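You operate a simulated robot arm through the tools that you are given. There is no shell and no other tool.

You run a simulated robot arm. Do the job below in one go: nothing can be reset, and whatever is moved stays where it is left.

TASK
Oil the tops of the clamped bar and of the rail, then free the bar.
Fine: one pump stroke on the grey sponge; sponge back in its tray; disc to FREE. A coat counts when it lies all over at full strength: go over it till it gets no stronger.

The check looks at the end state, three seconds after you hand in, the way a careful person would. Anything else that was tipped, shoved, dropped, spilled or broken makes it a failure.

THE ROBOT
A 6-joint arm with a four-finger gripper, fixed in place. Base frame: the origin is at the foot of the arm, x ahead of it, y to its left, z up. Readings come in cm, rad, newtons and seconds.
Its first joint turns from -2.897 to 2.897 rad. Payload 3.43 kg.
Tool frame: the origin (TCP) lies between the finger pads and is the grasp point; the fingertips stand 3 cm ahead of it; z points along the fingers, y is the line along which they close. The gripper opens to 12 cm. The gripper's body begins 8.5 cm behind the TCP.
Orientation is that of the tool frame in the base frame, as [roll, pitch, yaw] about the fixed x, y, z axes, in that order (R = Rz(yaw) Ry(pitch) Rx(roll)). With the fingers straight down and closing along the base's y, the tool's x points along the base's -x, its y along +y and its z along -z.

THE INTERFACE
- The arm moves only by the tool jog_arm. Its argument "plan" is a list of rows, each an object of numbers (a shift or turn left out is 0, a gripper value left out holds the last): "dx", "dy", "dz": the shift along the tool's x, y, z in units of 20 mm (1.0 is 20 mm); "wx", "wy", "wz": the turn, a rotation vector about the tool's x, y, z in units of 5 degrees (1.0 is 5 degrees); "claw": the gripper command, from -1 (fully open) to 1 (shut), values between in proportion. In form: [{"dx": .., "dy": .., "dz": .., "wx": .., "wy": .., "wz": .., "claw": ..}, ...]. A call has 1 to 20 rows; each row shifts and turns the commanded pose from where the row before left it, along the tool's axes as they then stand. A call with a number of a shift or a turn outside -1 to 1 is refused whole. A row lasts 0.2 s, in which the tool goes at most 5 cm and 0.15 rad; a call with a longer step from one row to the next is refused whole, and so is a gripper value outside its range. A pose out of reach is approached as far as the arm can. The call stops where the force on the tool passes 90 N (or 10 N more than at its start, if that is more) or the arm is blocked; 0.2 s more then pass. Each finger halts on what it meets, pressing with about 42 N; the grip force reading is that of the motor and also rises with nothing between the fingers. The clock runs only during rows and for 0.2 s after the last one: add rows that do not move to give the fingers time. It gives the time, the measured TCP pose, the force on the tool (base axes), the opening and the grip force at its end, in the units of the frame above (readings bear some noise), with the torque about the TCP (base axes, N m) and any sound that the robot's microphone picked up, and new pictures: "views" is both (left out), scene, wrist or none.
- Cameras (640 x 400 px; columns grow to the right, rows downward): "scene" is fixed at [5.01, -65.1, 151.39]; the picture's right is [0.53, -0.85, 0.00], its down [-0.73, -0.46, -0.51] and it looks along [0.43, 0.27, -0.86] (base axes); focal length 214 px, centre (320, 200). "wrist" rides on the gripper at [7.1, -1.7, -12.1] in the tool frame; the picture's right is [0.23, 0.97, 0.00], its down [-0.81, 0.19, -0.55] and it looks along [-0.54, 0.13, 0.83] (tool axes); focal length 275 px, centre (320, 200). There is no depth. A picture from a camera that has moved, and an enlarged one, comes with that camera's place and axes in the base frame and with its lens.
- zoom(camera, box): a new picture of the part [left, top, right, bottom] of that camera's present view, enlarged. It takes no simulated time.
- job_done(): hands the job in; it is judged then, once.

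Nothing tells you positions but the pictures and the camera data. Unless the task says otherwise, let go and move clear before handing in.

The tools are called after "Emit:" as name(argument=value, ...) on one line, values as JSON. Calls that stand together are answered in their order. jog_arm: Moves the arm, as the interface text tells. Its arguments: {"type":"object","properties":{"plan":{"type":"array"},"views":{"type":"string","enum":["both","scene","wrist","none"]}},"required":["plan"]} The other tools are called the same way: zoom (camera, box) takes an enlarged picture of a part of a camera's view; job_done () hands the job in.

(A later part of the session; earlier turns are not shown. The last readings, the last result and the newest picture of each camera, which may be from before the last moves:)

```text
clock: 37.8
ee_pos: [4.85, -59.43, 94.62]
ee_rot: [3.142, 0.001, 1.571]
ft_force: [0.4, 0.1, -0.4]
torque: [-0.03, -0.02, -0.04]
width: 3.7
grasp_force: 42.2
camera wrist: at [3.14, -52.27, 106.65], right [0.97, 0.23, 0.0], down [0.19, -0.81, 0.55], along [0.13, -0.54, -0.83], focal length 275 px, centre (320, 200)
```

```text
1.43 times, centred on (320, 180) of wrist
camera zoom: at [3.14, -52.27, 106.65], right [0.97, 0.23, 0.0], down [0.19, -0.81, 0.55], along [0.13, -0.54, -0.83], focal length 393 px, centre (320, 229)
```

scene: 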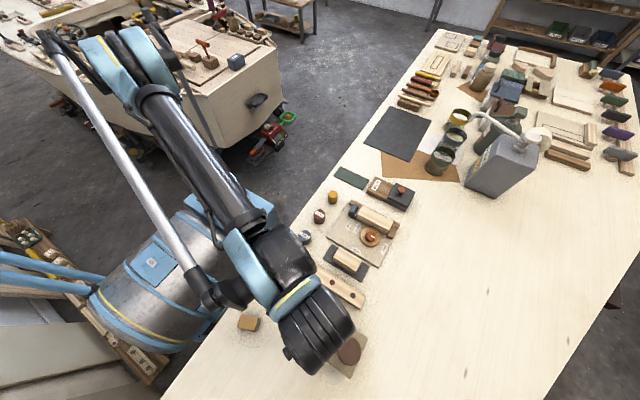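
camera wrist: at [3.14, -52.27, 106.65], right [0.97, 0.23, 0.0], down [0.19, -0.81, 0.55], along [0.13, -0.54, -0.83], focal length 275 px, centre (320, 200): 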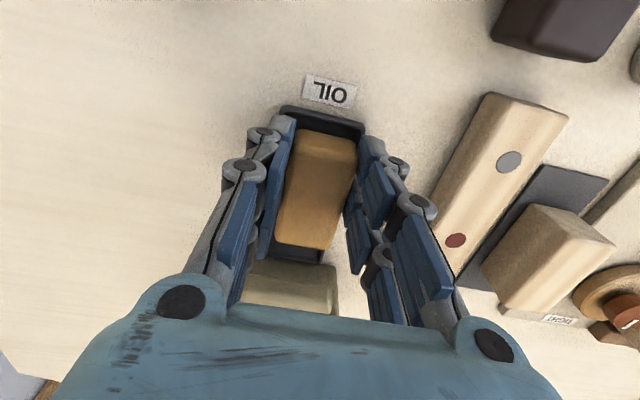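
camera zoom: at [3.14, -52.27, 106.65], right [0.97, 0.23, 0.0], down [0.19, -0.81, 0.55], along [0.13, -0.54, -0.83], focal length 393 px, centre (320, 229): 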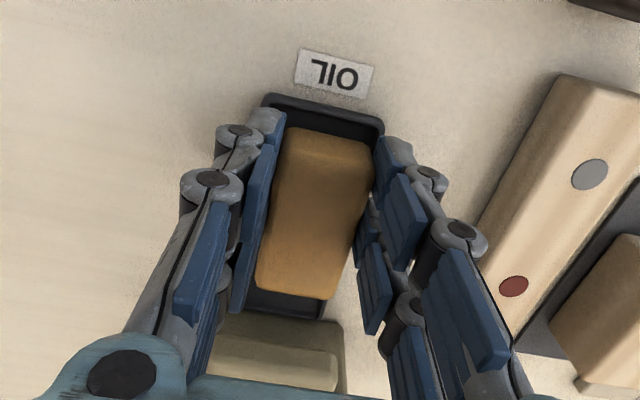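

The sponge is clear of the nozzle. It is about 7.8 cm long, runs from roughly 2 cm on the +y side to 5.8 cm on the -y side of the TCP, and its bottom is about 4.5 cm below the TCP. I'll lift it up.

Emit:
jog_arm(plan=[{"dz": -0.5, "claw": 1}, {"dz": -0.8, "claw": 1}, {"dz": -0.8, "claw": 1}, {"dz": -0.8, "claw": 1}, {"dz": -0.8, "claw": 1}, {"dz": -0.8, "claw": 1}, {"dz": -0.5, "claw": 1}, {"claw": 1}], views="both")

Emit:
zoom(camera="wrist", box=[200, 0, 640, 300])

```text
clock: 39.6
ee_pos: [4.76, -59.62, 104.66]
ee_rot: [3.141, 0.002, 1.571]
ft_force: [-1.0, -0.1, -0.4]
torque: [0.0, 0.03, 0.02]
width: 3.68
grasp_force: 42.4
camera wrist: at [3.13, -52.36, 116.7], right [0.97, 0.23, 0.0], down [0.19, -0.81, 0.55], along [0.13, -0.54, -0.83], focal length 275 px, centre (320, 200)
```

scene: 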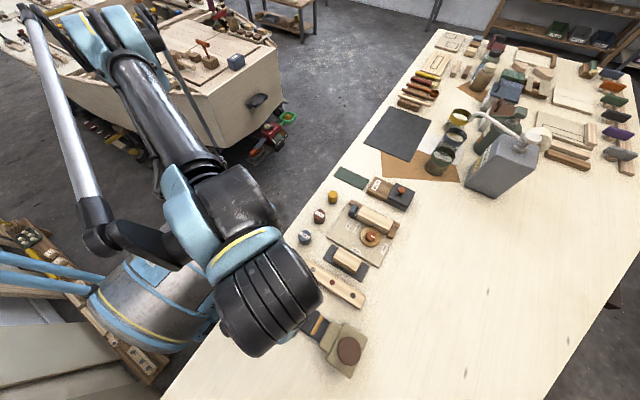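
wrist: 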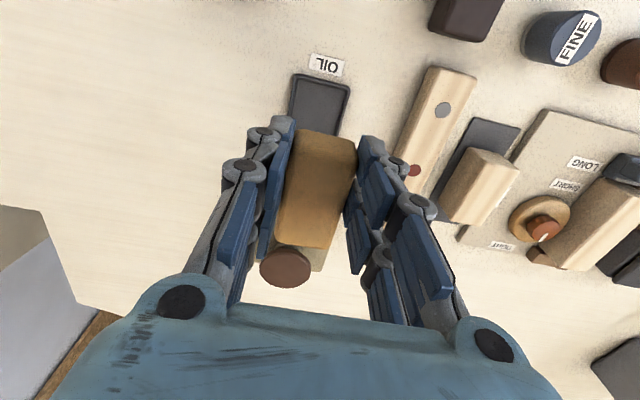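

```text
1.33 times, centred on (420, 150) of wrist
camera zoom: at [3.13, -52.36, 116.7], right [0.97, 0.23, 0.0], down [0.19, -0.81, 0.55], along [0.13, -0.54, -0.83], focal length 367 px, centre (187, 267)
```

zoom: 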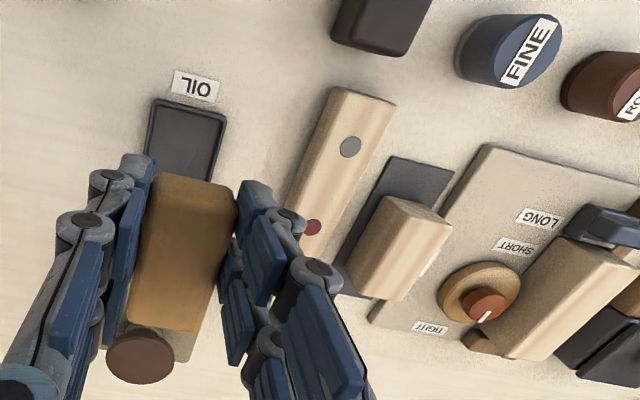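

The sponge is up and the tray hasn't moved. I place the rail top at x 13.6 to 16.7 and y -71.5 to -53.7, z ≈ 92.6. I'll carry the sponge over the rail and lower it close.

Emit:
jog_arm(plan=[{"dy": 0.85, "dx": -0.12, "claw": 1}, {"dy": 0.85, "dx": -0.12, "claw": 1}, {"dy": 0.85, "dx": -0.12, "claw": 1}, {"dy": 0.85, "dx": -0.12, "claw": 1}, {"dy": 0.85, "dx": -0.12, "claw": 1}, {"dy": 0.88, "dx": -0.1, "claw": 1}, {"claw": 1}, {"dz": 0.8, "claw": 1}, {"dz": 0.8, "claw": 1}, {"dz": 0.6, "claw": 1}, {"dz": 0.4, "claw": 1}, {"claw": 1}], views="wrist")

Emit:
zoom(camera="wrist", box=[180, 0, 460, 200])

Emit:
zoom(camera="scene", box=[270, 210, 410, 340])

```text
clock: 42.2
ee_pos: [15.08, -60.79, 99.37]
ee_rot: [-3.141, 0.002, 1.57]
ft_force: [0.1, 0.3, -0.3]
torque: [0.02, -0.05, -0.04]
width: 3.67
grasp_force: 41.8
camera wrist: at [13.34, -53.65, 111.45], right [0.97, 0.23, 0.0], down [0.19, -0.81, 0.55], along [0.13, -0.54, -0.83], focal length 275 px, centre (320, 200)
```

wrist: 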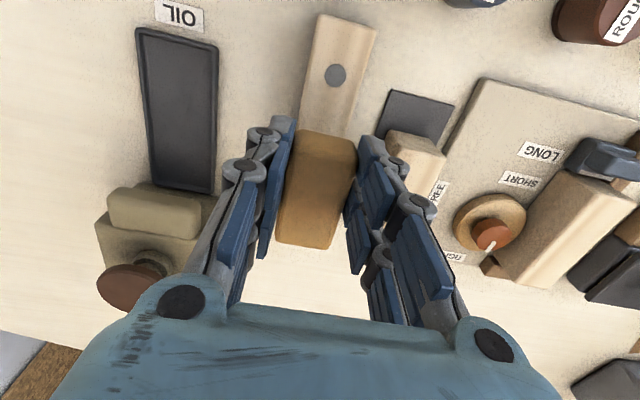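

```text
2.00 times, centred on (320, 100) of wrist
camera zoom: at [13.34, -53.65, 111.45], right [0.97, 0.23, 0.0], down [0.19, -0.81, 0.55], along [0.13, -0.54, -0.83], focal length 551 px, centre (320, 400)
```

zoom: 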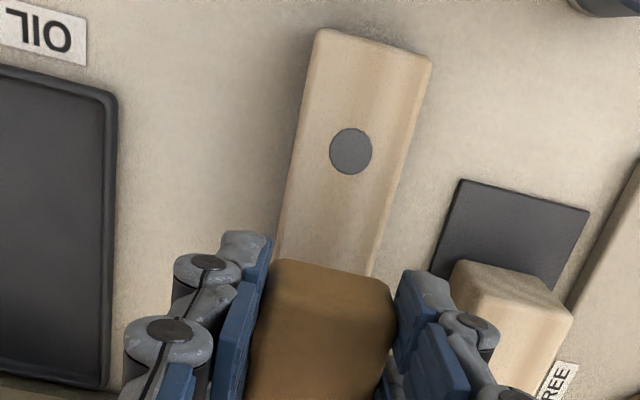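

```text
3.08 times, centred on (340, 275) of scene
camera zoom: at [5.01, -65.1, 151.39], right [0.53, -0.85, 0.0], down [-0.73, -0.46, -0.51], along [0.43, 0.27, -0.86], focal length 660 px, centre (258, -31)
```

zoom: 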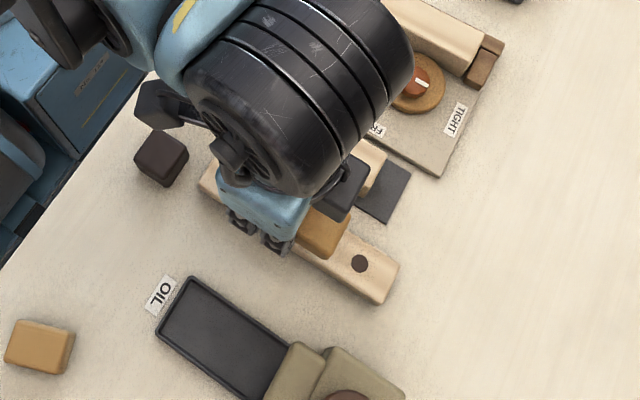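

The sponge is centred over the rail (rail x 13.4 to 16.7, TCP x 15.08). I'll lower it gently until it makes contact.

Emit:
jog_arm(plan=[{"dz": 0.4, "claw": 1}, {"dz": 0.3, "claw": 1}, {"dz": 0.1, "claw": 1}, {"dz": 0.05, "claw": 1}, {"dz": 0.05, "claw": 1}, {"claw": 1}], views="none")

```text
clock: 43.6
ee_pos: [15.18, -60.99, 97.61]
ee_rot: [-3.141, 0.001, 1.571]
ft_force: [-0.1, 0.3, -0.4]
torque: [0.02, -0.01, -0.04]
width: 3.66
grasp_force: 42.1
```

Emit:
jog_arm(plan=[{"dz": 0.05, "claw": 1}, {"dz": 0.05, "claw": 1}, {"dz": 0.05, "claw": 1}, {"claw": 1}], views="none")

```text
clock: 44.6
ee_pos: [15.06, -60.84, 97.32]
ee_rot: [3.141, 0.0, 1.571]
ft_force: [-0.1, 0.0, -1.0]
torque: [-0.01, 0.0, 0.01]
width: 3.7
grasp_force: 42.0
```

Emit:
jog_arm(plan=[{"dz": 0.05, "claw": 1}, {"dz": 0.05, "claw": 1}, {"claw": 1}], views="none")

```text
clock: 45.4
ee_pos: [15.11, -61.04, 97.1]
ee_rot: [-3.141, 0.001, 1.571]
ft_force: [0.0, 0.2, -0.5]
torque: [0.04, 0.01, 0.02]
width: 3.68
grasp_force: 42.2
```

Emit:
jog_arm(plan=[{"dz": 0.05, "claw": 1}, {"dz": 0.05, "claw": 1}, {"claw": 1}], views="wrist")

Emit:
zoom(camera="wrist", box=[230, 0, 430, 140])

```text
clock: 46.2
ee_pos: [14.99, -60.86, 96.9]
ee_rot: [3.14, 0.004, 1.571]
ft_force: [0.1, -0.9, -0.4]
torque: [0.0, -0.01, 0.02]
width: 3.66
grasp_force: 42.5
camera wrist: at [13.39, -53.67, 108.97], right [0.97, 0.23, 0.0], down [0.19, -0.81, 0.55], along [0.13, -0.54, -0.83], focal length 275 px, centre (320, 200)
```

wrist: 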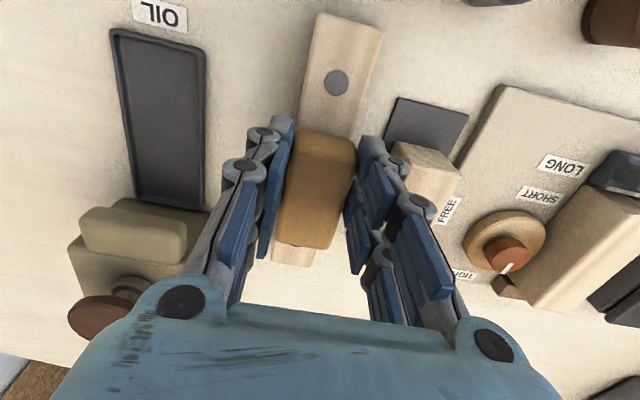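

```text
2.86 times, centred on (330, 70) of wrist
camera zoom: at [13.39, -53.67, 108.97], right [0.97, 0.23, 0.0], down [0.19, -0.81, 0.55], along [0.13, -0.54, -0.83], focal length 786 px, centre (291, 571)
```

zoom: 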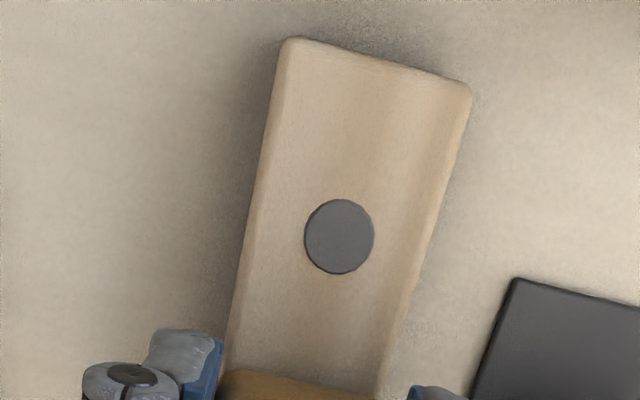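

Emit:
jog_arm(plan=[{"dz": 0.05, "claw": 1}, {"dz": 0.05, "claw": 1}, {"claw": 1}], views="none")

```text
clock: 47.0
ee_pos: [15.12, -60.82, 96.72]
ee_rot: [3.141, 0.001, 1.571]
ft_force: [-0.1, 0.3, 0.5]
torque: [-0.03, 0.01, -0.01]
width: 3.69
grasp_force: 42.6
```

Emit:
jog_arm(plan=[{"dz": 0.05, "claw": 1}, {"dz": 0.05, "claw": 1}, {"claw": 1}], views="none")

```text
clock: 47.8
ee_pos: [14.95, -60.91, 96.63]
ee_rot: [3.141, 0.002, 1.571]
ft_force: [1.5, -2.7, 18.8]
torque: [-0.4, -0.02, 0.03]
width: 3.65
grasp_force: 42.0
```

Contact is at z ≈ 96.65 with about 19 N. I'll ease off to a light pressure and make a short trial wipe, watching that the rail doesn't move.

Emit:
jog_arm(plan=[{"dz": -0.03, "claw": 1}, {"claw": 1}], views="none")

```text
clock: 48.4
ee_pos: [14.99, -60.72, 96.59]
ee_rot: [-3.141, 0.002, 1.571]
ft_force: [-3.8, -2.6, 10.3]
torque: [-0.28, 0.15, -0.03]
width: 3.67
grasp_force: 41.7
```

Emit:
jog_arm(plan=[{"dx": -0.2, "claw": 1}, {"dx": -0.3, "claw": 1}, {"dx": -0.3, "claw": 1}, {"dx": -0.2, "claw": 1}], views="both")

Emit:
zoom(camera="wrist", box=[230, 0, 430, 140])

Emit:
zoom(camera="scene", box=[270, 210, 410, 340])

```text
clock: 49.4
ee_pos: [15.12, -62.95, 96.62]
ee_rot: [-3.141, 0.001, 1.569]
ft_force: [-0.8, 0.6, 1.0]
torque: [0.09, 0.01, 0.02]
width: 3.69
grasp_force: 41.5
camera wrist: at [13.43, -55.73, 108.65], right [0.97, 0.23, 0.0], down [0.19, -0.81, 0.55], along [0.13, -0.54, -0.83], focal length 275 px, centre (320, 200)
```

scene: 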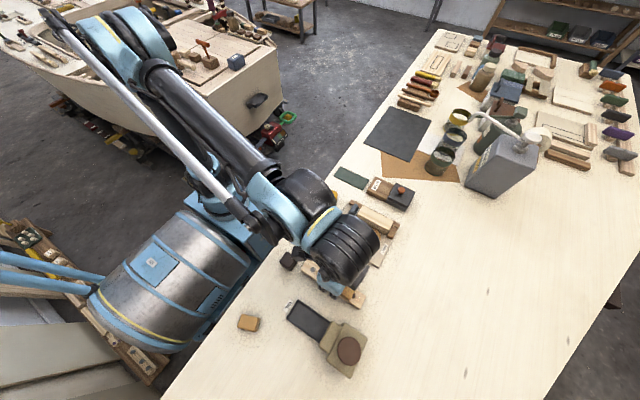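
wrist: 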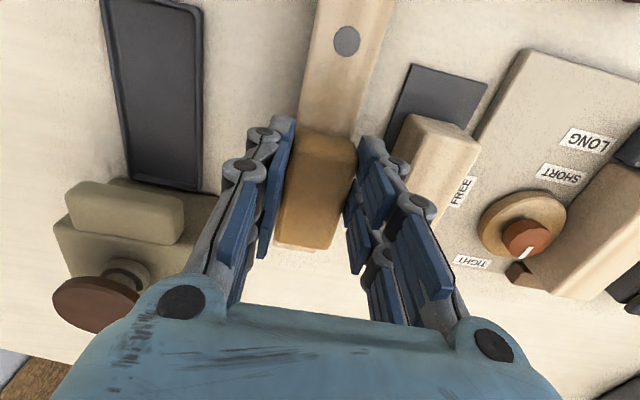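

```text
2.86 times, centred on (330, 70) of wrist
camera zoom: at [13.43, -55.73, 108.65], right [0.97, 0.23, 0.0], down [0.19, -0.81, 0.55], along [0.13, -0.54, -0.83], focal length 786 px, centre (291, 571)
```

zoom: 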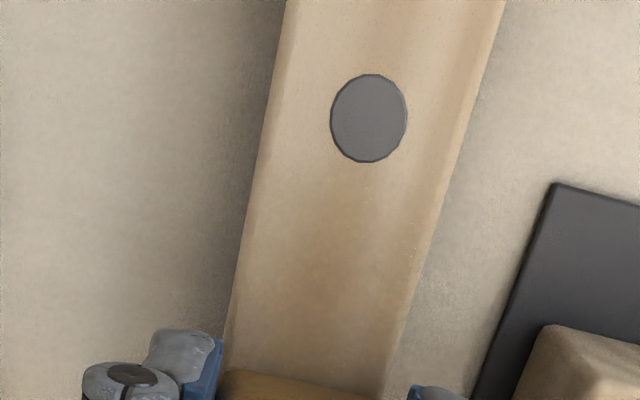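

```text
3.08 times, centred on (340, 275) of scene
camera zoom: at [5.01, -65.1, 151.39], right [0.53, -0.85, 0.0], down [-0.73, -0.46, -0.51], along [0.43, 0.27, -0.86], focal length 660 px, centre (258, -31)
```

zoom: 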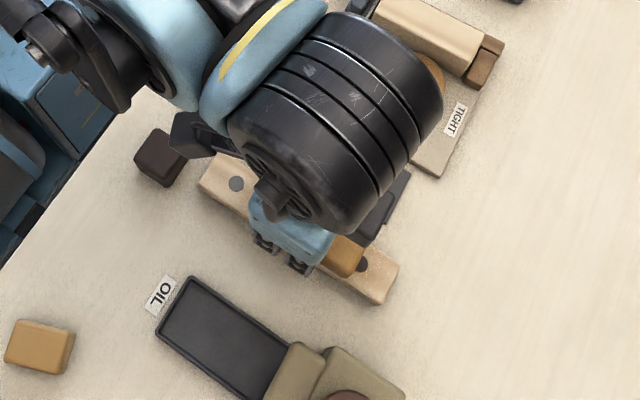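

The coat is beginning to show where I wiped, and the rail hasn't moved. I'll press slightly more and sweep the full length back and forth.

Emit:
jog_arm(plan=[{"dz": 0.02, "claw": 1}, {"dx": -0.3, "claw": 1}, {"dx": -0.35, "claw": 1}, {"dx": -0.35, "claw": 1}, {"dx": -0.35, "claw": 1}, {"dx": -0.2, "claw": 1}, {"claw": 1}], views="wrist")

```text
clock: 51.0
ee_pos: [15.05, -65.95, 96.54]
ee_rot: [-3.14, 0.002, 1.57]
ft_force: [-1.8, 5.2, 20.1]
torque: [0.01, 0.08, 0.01]
width: 3.68
grasp_force: 41.6
camera wrist: at [13.37, -58.7, 108.62], right [0.97, 0.23, 0.0], down [0.19, -0.81, 0.55], along [0.13, -0.54, -0.83], focal length 275 px, centre (320, 200)
```

wrist: 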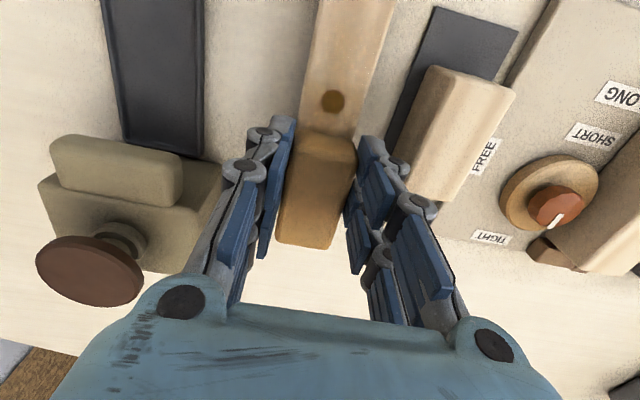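

Emit:
jog_arm(plan=[{"dx": 0.3, "dz": -0.01, "claw": 1}, {"dx": 0.4, "claw": 1}, {"dx": 0.4, "claw": 1}, {"dx": 0.4, "claw": 1}, {"dx": 0.4, "claw": 1}, {"dx": 0.4, "claw": 1}, {"dx": 0.4, "claw": 1}, {"dx": 0.4, "claw": 1}, {"dx": 0.4, "claw": 1}, {"dx": 0.4, "claw": 1}, {"dx": 0.4, "claw": 1}, {"dx": 0.4, "claw": 1}, {"dx": 0.4, "claw": 1}, {"dx": 0.2, "claw": 1}, {"claw": 1}], views="both")

Emit:
zoom(camera="wrist", box=[200, 0, 480, 280])

Emit:
zoom(camera="scene", box=[270, 210, 410, 340])

```text
clock: 54.2
ee_pos: [15.2, -55.47, 96.52]
ee_rot: [-3.14, 0.002, 1.571]
ft_force: [0.8, -5.6, 23.7]
torque: [-0.49, -0.03, 0.03]
width: 3.7
grasp_force: 41.8
camera wrist: at [13.4, -48.16, 108.6], right [0.97, 0.23, 0.0], down [0.19, -0.81, 0.55], along [0.13, -0.54, -0.83], focal length 275 px, centre (320, 200)
```

scene: 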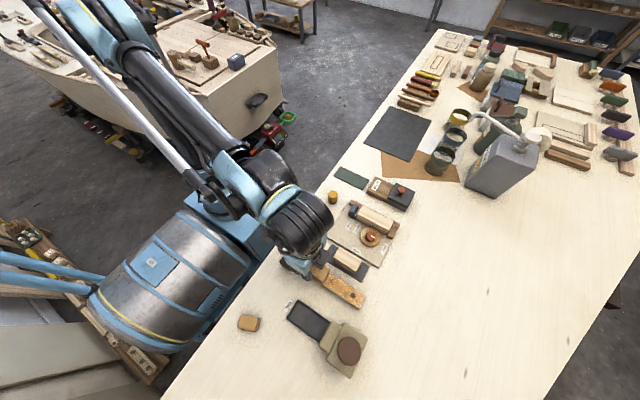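
wrist: 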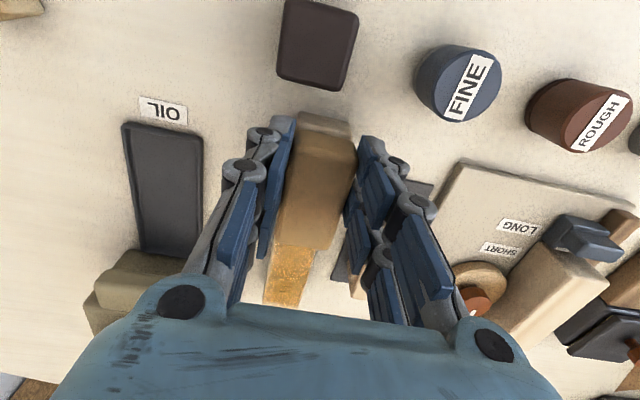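

```text
1.43 times, centred on (340, 140) of wrist
camera zoom: at [13.4, -48.16, 108.6], right [0.97, 0.23, 0.0], down [0.19, -0.81, 0.55], along [0.13, -0.54, -0.83], focal length 393 px, centre (291, 286)
```

zoom: 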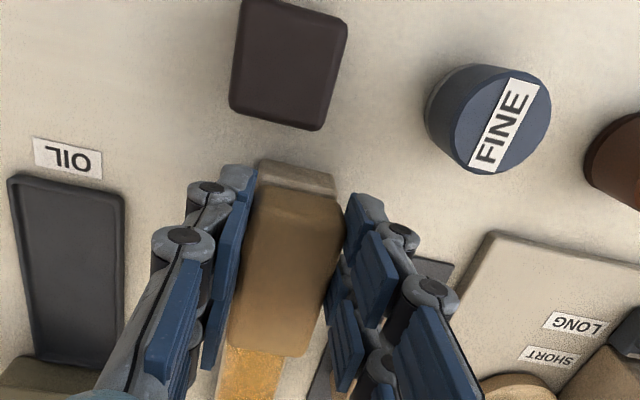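

```text
3.08 times, centred on (340, 275) of scene
camera zoom: at [5.01, -65.1, 151.39], right [0.53, -0.85, 0.0], down [-0.73, -0.46, -0.51], along [0.43, 0.27, -0.86], focal length 660 px, centre (258, -31)
```

zoom: 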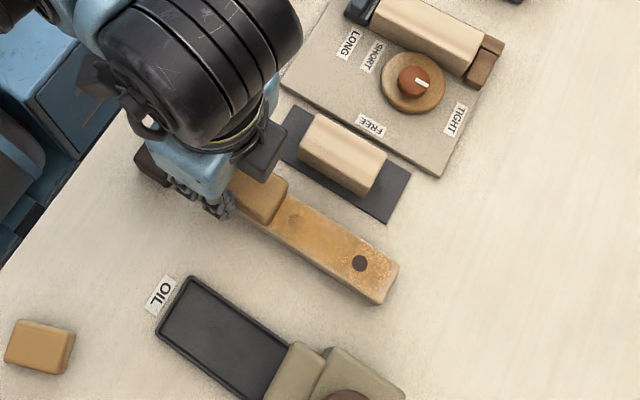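

Emit:
zoom(camera="wrist", box=[260, 90, 400, 180])

Emit:
zoom(camera="scene", box=[300, 250, 380, 310])

```text
4.44 times, centred on (330, 135) of wrist
camera zoom: at [13.4, -48.16, 108.6], right [0.97, 0.23, 0.0], down [0.19, -0.81, 0.55], along [0.13, -0.54, -0.83], focal length 1224 px, centre (276, 489)
```

zoom: 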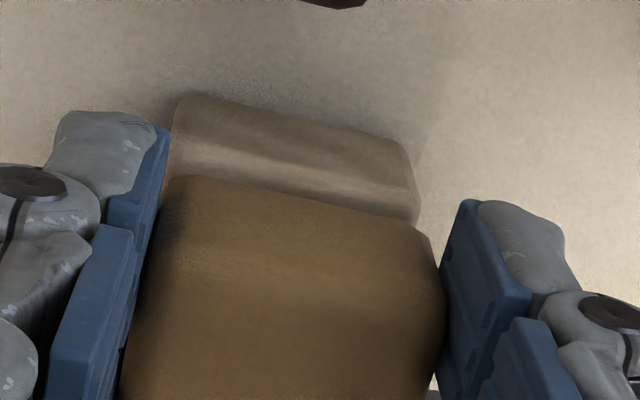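

```text
6.67 times, centred on (340, 280) of scene
camera zoom: at [5.01, -65.1, 151.39], right [0.53, -0.85, 0.0], down [-0.73, -0.46, -0.51], along [0.43, 0.27, -0.86], focal length 1430 px, centre (187, -333)
```

zoom: 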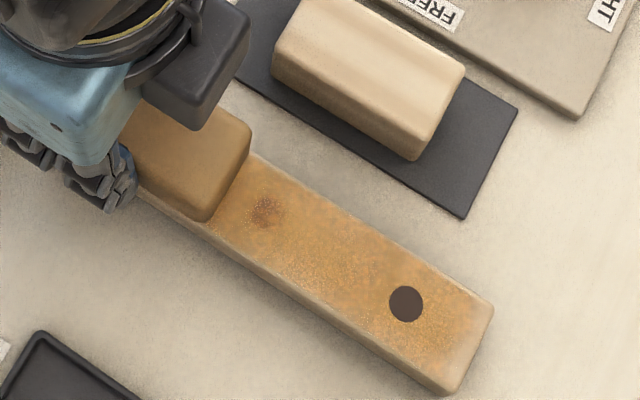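

The amber coat is going on, but a thin margin at the edges and at both ends is still pale. I'll extend the strokes past both ends and offset them a little to each side.

Emit:
jog_arm(plan=[{"dx": 0.4, "claw": 1}, {"dy": 0.15, "claw": 1}, {"dx": -0.35, "claw": 1}, {"dx": -0.4, "claw": 1}, {"dx": -0.4, "claw": 1}, {"dx": -0.4, "claw": 1}, {"dx": -0.4, "claw": 1}, {"dx": -0.4, "claw": 1}, {"dx": -0.4, "claw": 1}, {"dx": -0.4, "claw": 1}, {"dx": -0.4, "claw": 1}, {"dx": -0.4, "claw": 1}, {"dx": -0.4, "claw": 1}, {"dx": -0.4, "claw": 1}, {"dx": -0.4, "claw": 1}, {"dx": -0.4, "claw": 1}, {"dx": -0.4, "claw": 1}, {"dx": -0.15, "claw": 1}, {"claw": 1}], views="wrist")

Emit:
zoom(camera="wrist", box=[220, 0, 420, 140])

```text
clock: 58.2
ee_pos: [15.33, -66.7, 96.54]
ee_rot: [3.141, 0.003, 1.571]
ft_force: [-0.6, 0.1, -0.4]
torque: [0.01, -0.04, 0.05]
width: 3.65
grasp_force: 42.2
camera wrist: at [13.65, -59.58, 108.62], right [0.97, 0.23, 0.0], down [0.19, -0.81, 0.55], along [0.13, -0.54, -0.83], focal length 275 px, centre (320, 200)
```

wrist: 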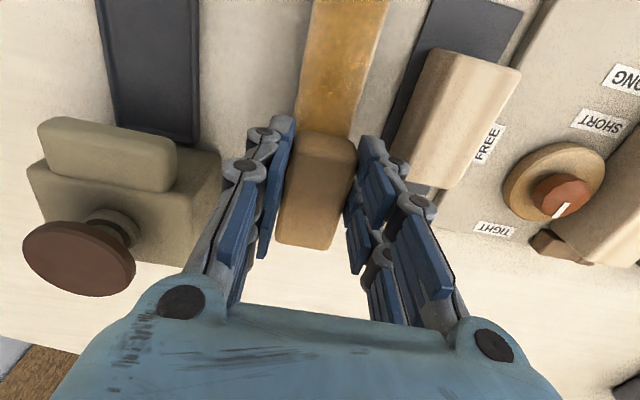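

```text
2.86 times, centred on (320, 70) of wrist
camera zoom: at [13.65, -59.58, 108.62], right [0.97, 0.23, 0.0], down [0.19, -0.81, 0.55], along [0.13, -0.54, -0.83], focal length 786 px, centre (320, 571)
```

zoom: 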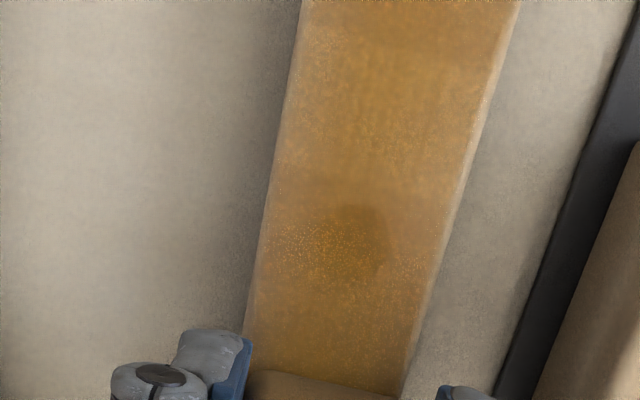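

The coat is much stronger now. Contact has gone light at this end, so I'll lower a hair and sweep back with the offset to the other side.

Emit:
jog_arm(plan=[{"dz": 0.03, "claw": 1}, {"claw": 1}], views="none")

```text
clock: 58.8
ee_pos: [15.28, -66.77, 96.52]
ee_rot: [3.141, 0.003, 1.57]
ft_force: [2.4, -0.2, 8.5]
torque: [-0.03, -0.07, 0.07]
width: 3.7
grasp_force: 41.6
```

Emit:
jog_arm(plan=[{"dy": -0.15, "claw": 1}, {"dy": -0.15, "claw": 1}, {"dx": 0.35, "claw": 1}, {"dx": 0.4, "claw": 1}, {"dx": 0.4, "claw": 1}, {"dx": 0.4, "claw": 1}, {"dx": 0.4, "claw": 1}, {"dx": 0.4, "claw": 1}, {"dx": 0.4, "claw": 1}, {"dx": 0.4, "claw": 1}, {"dx": 0.4, "claw": 1}, {"dx": 0.4, "claw": 1}, {"dx": 0.4, "claw": 1}, {"dx": 0.4, "claw": 1}, {"dx": 0.4, "claw": 1}, {"dx": 0.4, "claw": 1}, {"dx": 0.4, "claw": 1}, {"dx": 0.1, "claw": 1}, {"claw": 1}], views="both")

Emit:
zoom(camera="wrist", box=[240, 80, 400, 180])

Emit:
zoom(camera="scene", box=[300, 250, 380, 310])

```text
clock: 62.8
ee_pos: [14.83, -54.63, 96.52]
ee_rot: [-3.141, -0.001, 1.569]
ft_force: [0.6, -2.1, 7.4]
torque: [0.0, -0.04, 0.01]
width: 3.69
grasp_force: 42.3
camera wrist: at [13.12, -47.48, 108.54], right [0.97, 0.23, 0.0], down [0.19, -0.81, 0.55], along [0.13, -0.54, -0.83], focal length 275 px, centre (320, 200)
```

scene: 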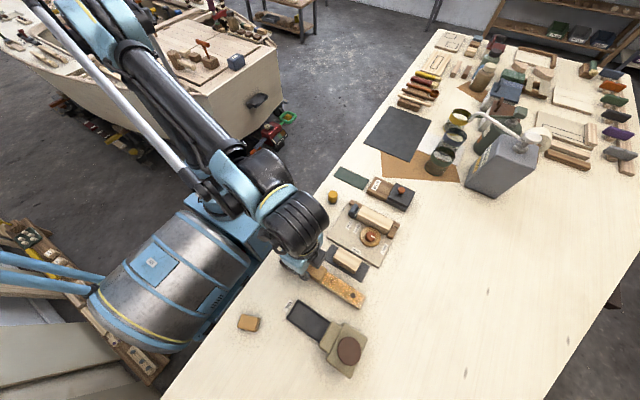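
wrist: 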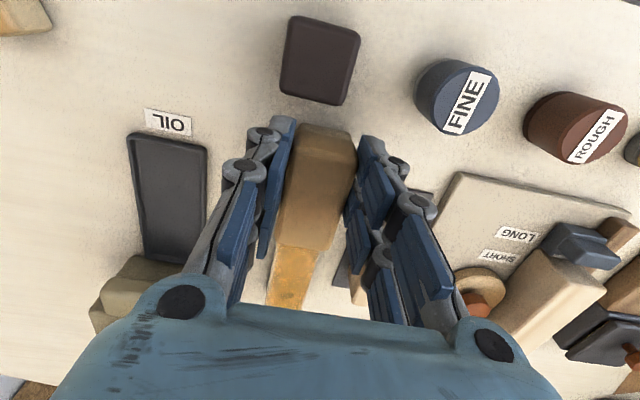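

```text
4.00 times, centred on (320, 130) of wrist
camera zoom: at [13.12, -47.48, 108.54], right [0.97, 0.23, 0.0], down [0.19, -0.81, 0.55], along [0.13, -0.54, -0.83], focal length 1101 px, centre (320, 480)
```

zoom: 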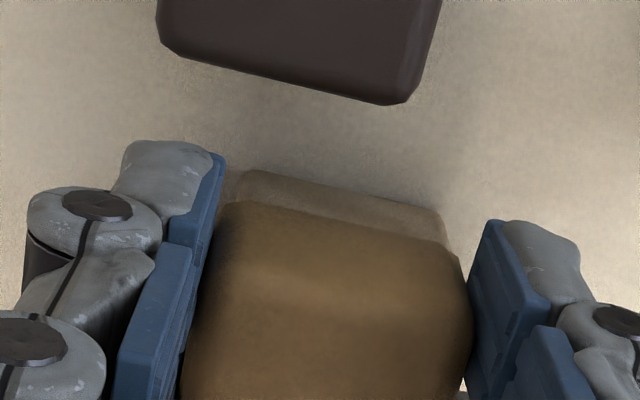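

```text
6.67 times, centred on (340, 280) of scene
camera zoom: at [5.01, -65.1, 151.39], right [0.53, -0.85, 0.0], down [-0.73, -0.46, -0.51], along [0.43, 0.27, -0.86], focal length 1430 px, centre (187, -333)
```

zoom: 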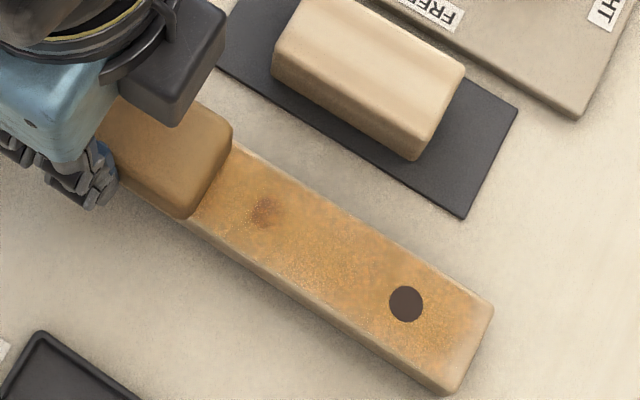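

The rail's -y half looks a bit weaker, probably from light contact. I'll press a little more and make another full round trip.

Emit:
jog_arm(plan=[{"dz": 0.03, "claw": 1}, {"dx": -0.35, "claw": 1}, {"dx": -0.4, "claw": 1}, {"dx": -0.4, "claw": 1}, {"dx": -0.4, "claw": 1}, {"dx": -0.4, "claw": 1}, {"dx": -0.4, "claw": 1}, {"dx": -0.4, "claw": 1}, {"dx": -0.4, "claw": 1}, {"dx": -0.4, "claw": 1}, {"dx": -0.4, "claw": 1}, {"dx": -0.4, "claw": 1}, {"dx": -0.4, "claw": 1}, {"dx": -0.4, "claw": 1}, {"dx": -0.4, "claw": 1}, {"dx": -0.4, "claw": 1}, {"dx": -0.15, "claw": 1}, {"claw": 1}], views="wrist")

Emit:
zoom(camera="wrist", box=[220, 0, 420, 140])

```text
clock: 66.6
ee_pos: [14.69, -66.82, 96.43]
ee_rot: [3.14, 0.002, 1.572]
ft_force: [-1.2, 1.8, 9.7]
torque: [0.15, 0.04, 0.02]
width: 3.67
grasp_force: 42.4
camera wrist: at [13.15, -59.64, 108.5], right [0.97, 0.23, 0.0], down [0.19, -0.81, 0.55], along [0.13, -0.54, -0.83], focal length 275 px, centre (320, 200)
```

wrist: 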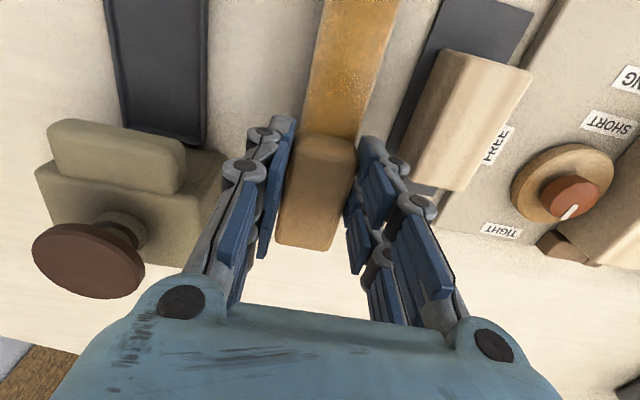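

```text
2.86 times, centred on (320, 70) of wrist
camera zoom: at [13.15, -59.64, 108.5], right [0.97, 0.23, 0.0], down [0.19, -0.81, 0.55], along [0.13, -0.54, -0.83], focal length 786 px, centre (320, 571)
```

zoom: 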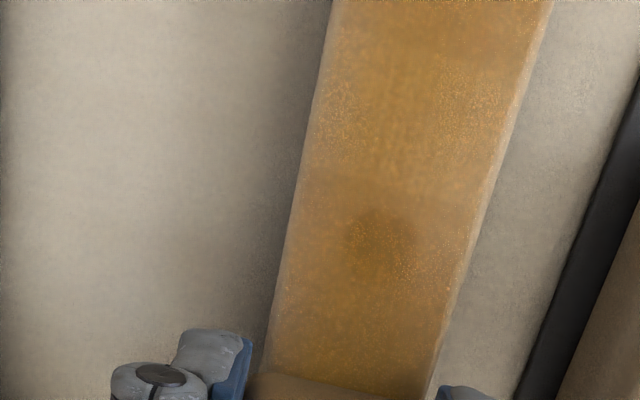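

Emit:
jog_arm(plan=[{"dy": 0.15, "dz": 0.02, "claw": 1}, {"dy": 0.15, "claw": 1}, {"dx": 0.35, "claw": 1}, {"dx": 0.4, "claw": 1}, {"dx": 0.4, "claw": 1}, {"dx": 0.4, "claw": 1}, {"dx": 0.4, "claw": 1}, {"dx": 0.4, "claw": 1}, {"dx": 0.4, "claw": 1}, {"dx": 0.4, "claw": 1}, {"dx": 0.4, "claw": 1}, {"dx": 0.4, "claw": 1}, {"dx": 0.4, "claw": 1}, {"dx": 0.4, "claw": 1}, {"dx": 0.4, "claw": 1}, {"dx": 0.4, "claw": 1}, {"dx": 0.4, "claw": 1}, {"dx": 0.15, "claw": 1}, {"claw": 1}], views="none")

Emit:
jog_arm(plan=[{"dz": -0.5, "claw": 1}, {"dz": -1, "claw": 1}, {"dz": -1, "claw": 1}, {"dz": -1, "claw": 1}, {"dy": -0.9, "claw": 1}, {"dy": -0.9, "claw": 1}, {"dy": -0.9, "claw": 1}, {"dy": -0.9, "claw": 1}, {"claw": 1}], views="both")

Emit:
zoom(camera="scene", box=[290, 240, 380, 310])

Emit:
zoom(camera="wrist", box=[340, 20, 540, 220])

```text
clock: 70.6
ee_pos: [15.49, -54.67, 96.38]
ee_rot: [-3.141, 0.0, 1.572]
ft_force: [0.2, -3.6, 17.5]
torque: [-0.24, -0.03, 0.07]
width: 3.67
grasp_force: 41.4
```

```text
clock: 72.6
ee_pos: [8.0, -54.62, 103.36]
ee_rot: [3.141, 0.001, 1.571]
ft_force: [-0.3, -0.7, -0.6]
torque: [0.02, 0.0, 0.03]
width: 3.68
grasp_force: 42.1
camera wrist: at [6.33, -47.43, 115.36], right [0.97, 0.23, 0.0], down [0.19, -0.81, 0.55], along [0.13, -0.54, -0.83], focal length 275 px, centre (320, 200)
```

scene: 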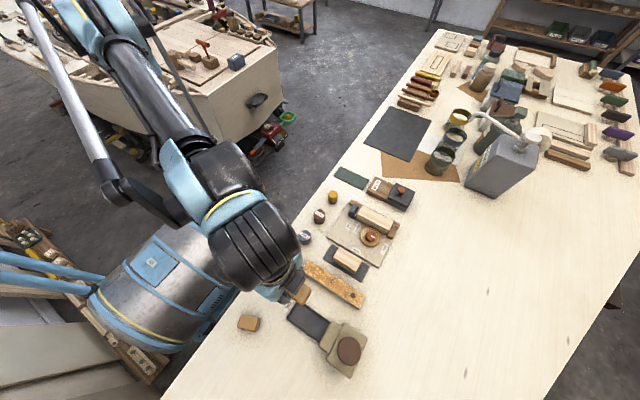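
wrist: 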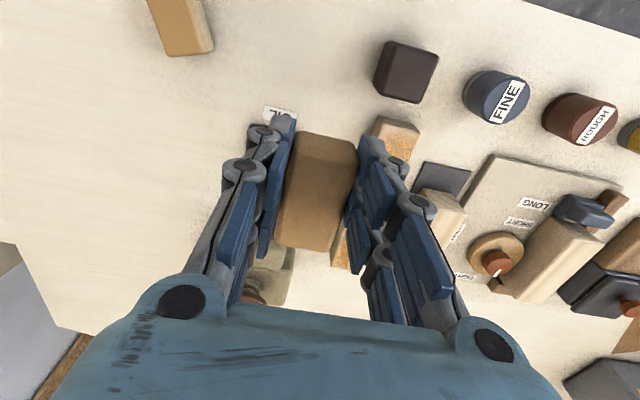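

```text
5.71 times, centred on (335, 275) of scene
camera zoom: at [5.01, -65.1, 151.39], right [0.53, -0.85, 0.0], down [-0.73, -0.46, -0.51], along [0.43, 0.27, -0.86], focal length 1226 px, centre (234, -229)
```

zoom: 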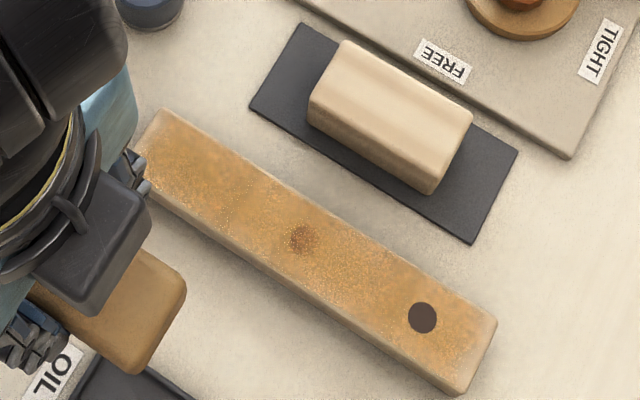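

```text
2.00 times, centred on (440, 120) of wrist
camera zoom: at [6.33, -47.43, 115.36], right [0.97, 0.23, 0.0], down [0.19, -0.81, 0.55], along [0.13, -0.54, -0.83], focal length 551 px, centre (80, 360)
```

zoom: 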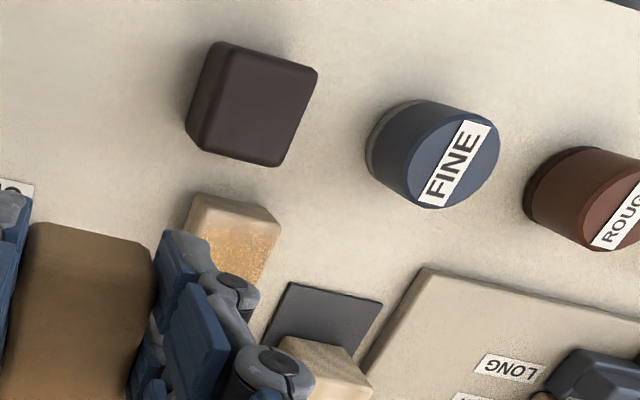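

The rail has a coat over most of it, but the extreme ends and edges still look pale, and the dark dot looks untouched. I'll move to the other side for a clear close look.

Emit:
jog_arm(plan=[{"dz": -0.8, "claw": 1}, {"dz": -0.8, "claw": 1}, {"dy": 0.9, "dx": -0.3, "claw": 1}, {"dy": 0.9, "dx": -0.3, "claw": 1}, {"dy": 0.9, "dx": -0.3, "claw": 1}, {"dy": 0.9, "dx": -0.3, "claw": 1}, {"dy": 0.9, "dx": -0.3, "claw": 1}, {"dy": 0.9, "dx": -0.3, "claw": 1}, {"dy": 0.9, "dx": -0.3, "claw": 1}, {"dy": 0.9, "dx": -0.3, "claw": 1}, {"dy": 0.9, "dx": -0.3, "claw": 1}, {"dy": 0.9, "dx": -0.3, "claw": 1}, {"claw": 1}], views="both")

Emit:
zoom(camera="wrist", box=[80, 20, 280, 220])

Emit:
zoom(camera="scene", box=[290, 250, 380, 320])

```text
clock: 75.4
ee_pos: [26.34, -60.62, 106.47]
ee_rot: [3.141, 0.001, 1.57]
ft_force: [-0.2, -0.1, -1.1]
torque: [-0.02, 0.02, 0.03]
width: 3.7
grasp_force: 42.0
camera wrist: at [24.59, -53.42, 118.62], right [0.97, 0.23, 0.0], down [0.19, -0.81, 0.55], along [0.13, -0.54, -0.83], focal length 275 px, centre (320, 200)
```

scene: 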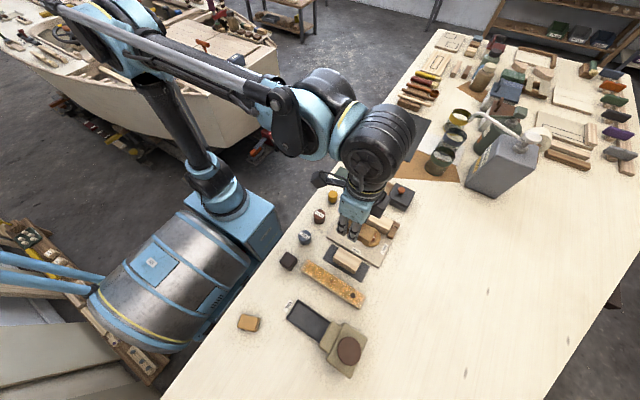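
wrist: 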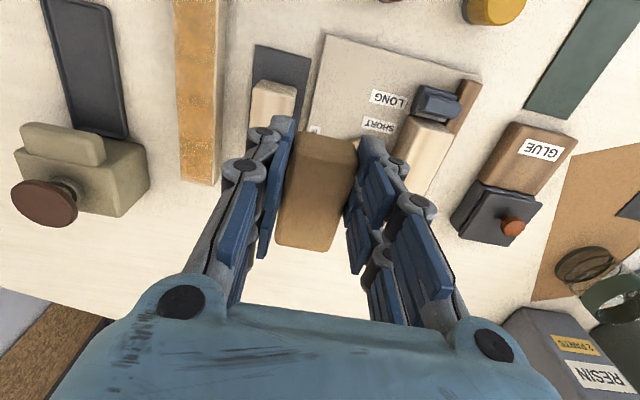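

```text
2.00 times, centred on (180, 120) of wrist
camera zoom: at [24.59, -53.42, 118.62], right [0.97, 0.23, 0.0], down [0.19, -0.81, 0.55], along [0.13, -0.54, -0.83], focal length 551 px, centre (600, 360)
```

zoom: 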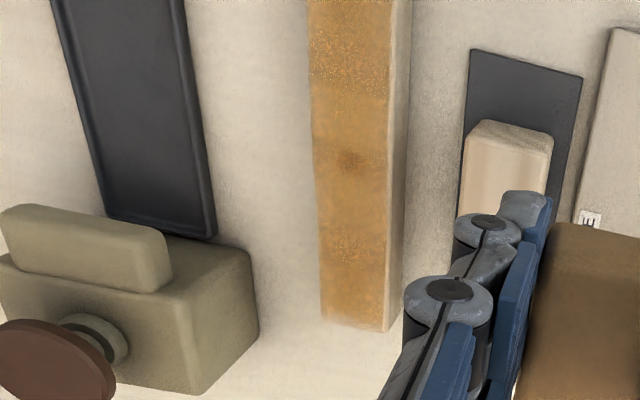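

```text
5.71 times, centred on (335, 285) of scene
camera zoom: at [5.01, -65.1, 151.39], right [0.53, -0.85, 0.0], down [-0.73, -0.46, -0.51], along [0.43, 0.27, -0.86], focal length 1226 px, centre (234, -286)
```

zoom: 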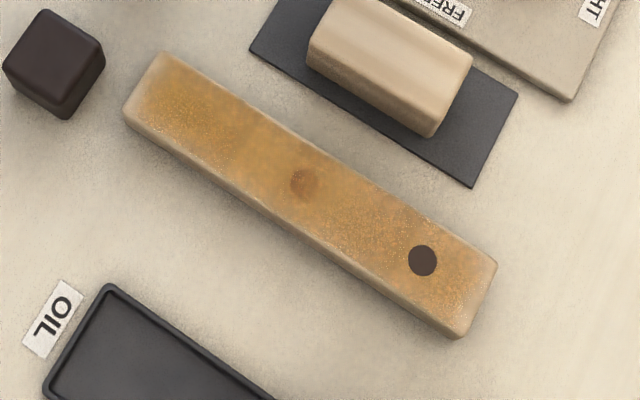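

Emit:
zoom(camera="wrist", box=[160, 0, 240, 60])

Emit:
zoom(camera="wrist", box=[160, 60, 240, 120])

Emit:
zoom(camera="wrist", box=[160, 110, 260, 200])

Emit:
zoom(camera="scene", box=[335, 275, 375, 315])

```text
6.67 times, centred on (200, 30) of wrist
camera zoom: at [24.59, -53.42, 118.62], right [0.97, 0.23, 0.0], down [0.19, -0.81, 0.55], along [0.13, -0.54, -0.83], focal length 1835 px, centre (1120, 1333)
```

zoom: 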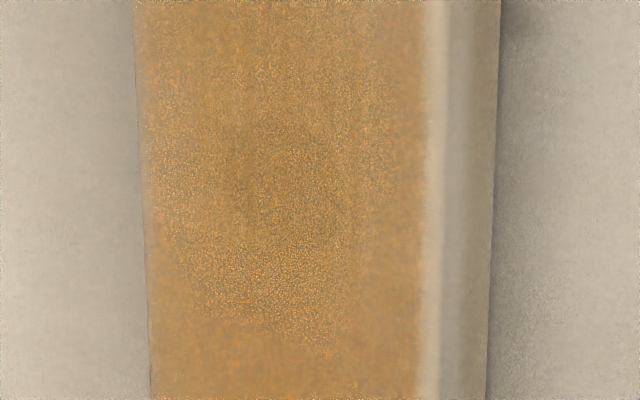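

```text
6.67 times, centred on (200, 90) of wrist
camera zoom: at [24.59, -53.42, 118.62], right [0.97, 0.23, 0.0], down [0.19, -0.81, 0.55], along [0.13, -0.54, -0.83], focal length 1835 px, centre (1120, 933)
```

zoom: 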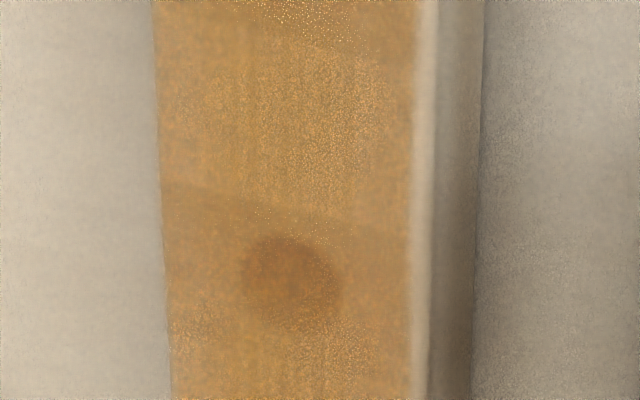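

```text
4.44 times, centred on (210, 155) of wrist
camera zoom: at [24.59, -53.42, 118.62], right [0.97, 0.23, 0.0], down [0.19, -0.81, 0.55], along [0.13, -0.54, -0.83], focal length 1224 px, centre (809, 400)
```

zoom: 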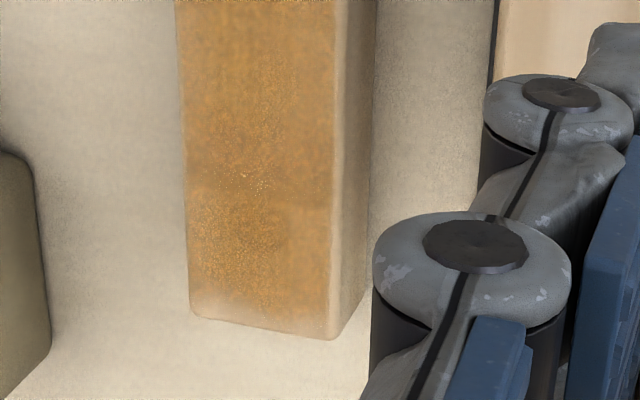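

```text
10.00 times, centred on (355, 295) of scene
camera zoom: at [5.01, -65.1, 151.39], right [0.53, -0.85, 0.0], down [-0.73, -0.46, -0.51], along [0.43, 0.27, -0.86], focal length 2145 px, centre (-30, -750)
```

zoom: 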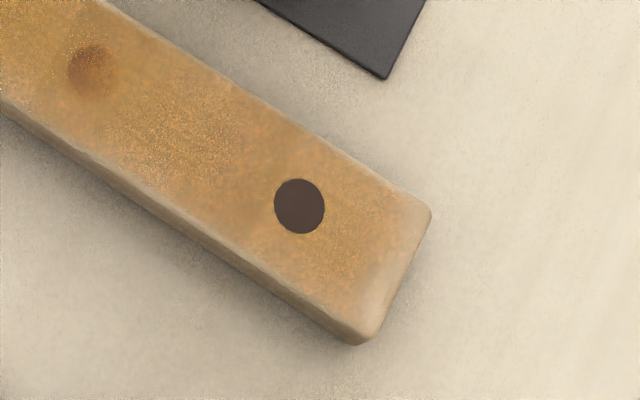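

The dots seem to be a rendering quirk, as the wrist camera shows that whole area coated. The rail's ends do need more short strokes, which I'll do later. I'm close to the clamp now, so I'll look at the bar and the jaw height in detail.

Emit:
zoom(camera="wrist", box=[360, 60, 500, 200])

Emit:
zoom(camera="scene", box=[340, 190, 420, 260])

```text
2.86 times, centred on (430, 130) of wrist
camera zoom: at [24.59, -53.42, 118.62], right [0.97, 0.23, 0.0], down [0.19, -0.81, 0.55], along [0.13, -0.54, -0.83], focal length 786 px, centre (6, 400)
```

zoom: 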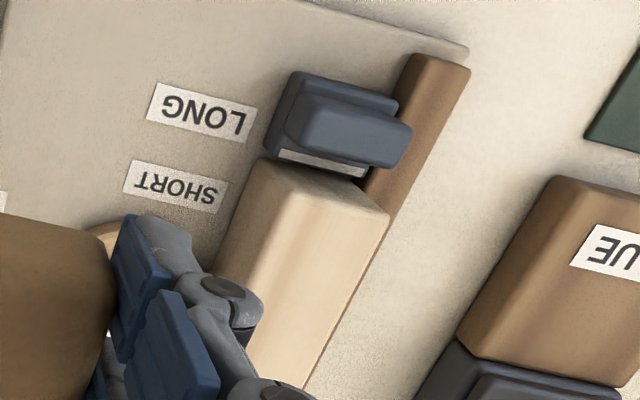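

```text
5.71 times, centred on (380, 225) of scene
camera zoom: at [5.01, -65.1, 151.39], right [0.53, -0.85, 0.0], down [-0.73, -0.46, -0.51], along [0.43, 0.27, -0.86], focal length 1226 px, centre (-23, 57)
```

zoom: 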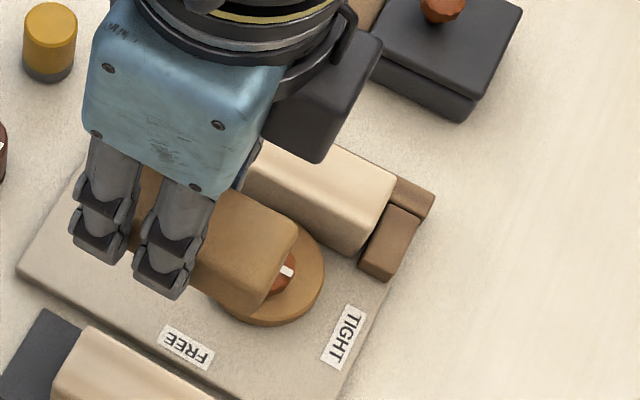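

The bar top is near z = 94.8, with the jaw, stop and knob about 1 cm lower, so the sponge will clear them. I'll move the sponge above the bar and check alignment.

Emit:
jog_arm(plan=[{"dy": 0.87, "dx": -0.14, "claw": 1}, {"dy": 0.87, "dx": -0.14, "claw": 1}, {"dy": 0.87, "dx": -0.14, "claw": 1}, {"dy": 0.87, "dx": -0.14, "claw": 1}, {"dy": 0.87, "dx": -0.14, "claw": 1}, {"dy": 0.87, "dx": -0.14, "claw": 1}, {"claw": 1}, {"dz": 0.7, "claw": 1}, {"dz": 0.7, "claw": 1}, {"dz": 0.5, "claw": 1}, {"claw": 1}], views="both")

Emit:
zoom(camera="wrist", box=[200, 0, 440, 280])

Emit:
zoom(camera="scene", box=[290, 250, 380, 320])

```text
clock: 77.8
ee_pos: [36.63, -62.29, 102.81]
ee_rot: [-3.141, 0.002, 1.572]
ft_force: [0.6, 0.3, -1.1]
torque: [0.01, 0.02, 0.02]
width: 3.68
grasp_force: 42.3
camera wrist: at [34.84, -55.16, 114.78], right [0.97, 0.23, 0.0], down [0.19, -0.81, 0.55], along [0.13, -0.54, -0.83], focal length 275 px, centre (320, 200)
```

scene: 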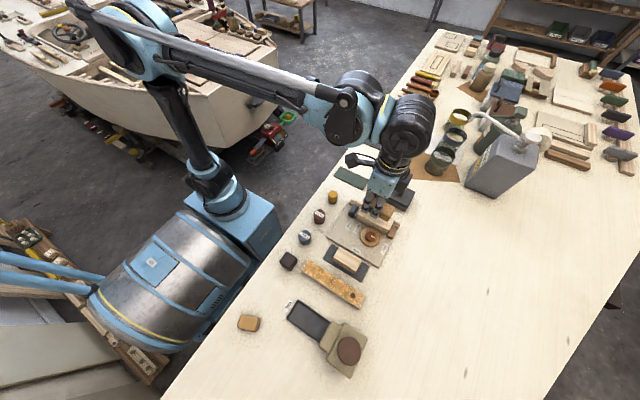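
wrist: 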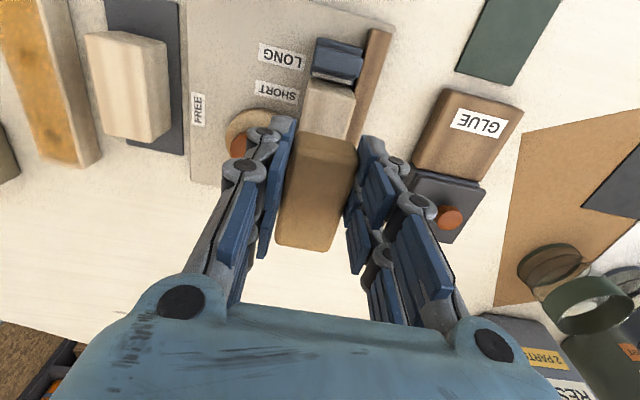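

```text
1.43 times, centred on (320, 140) of wrist
camera zoom: at [34.84, -55.16, 114.78], right [0.97, 0.23, 0.0], down [0.19, -0.81, 0.55], along [0.13, -0.54, -0.83], focal length 393 px, centre (320, 286)
```

zoom: 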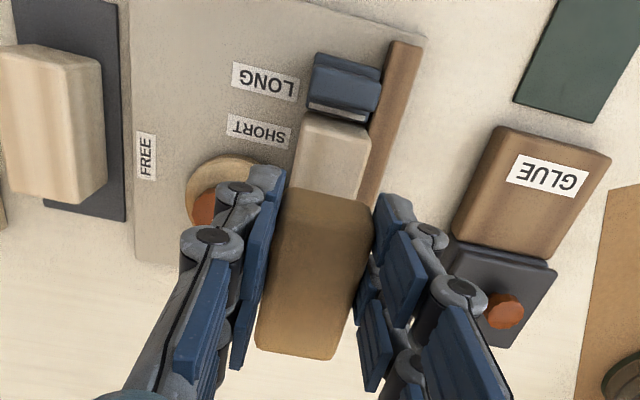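

```text
5.71 times, centred on (335, 285) of scene
camera zoom: at [5.01, -65.1, 151.39], right [0.53, -0.85, 0.0], down [-0.73, -0.46, -0.51], along [0.43, 0.27, -0.86], focal length 1226 px, centre (234, -286)
```

zoom: 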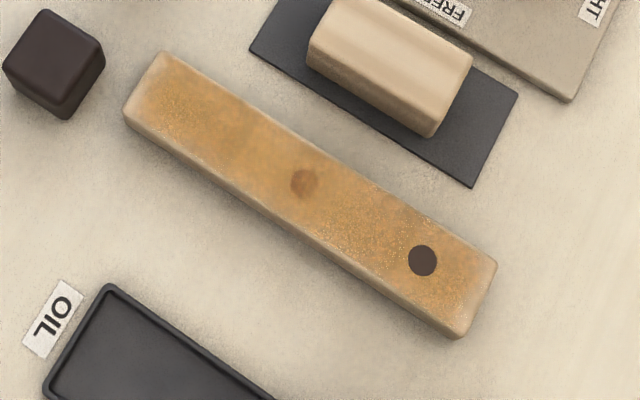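

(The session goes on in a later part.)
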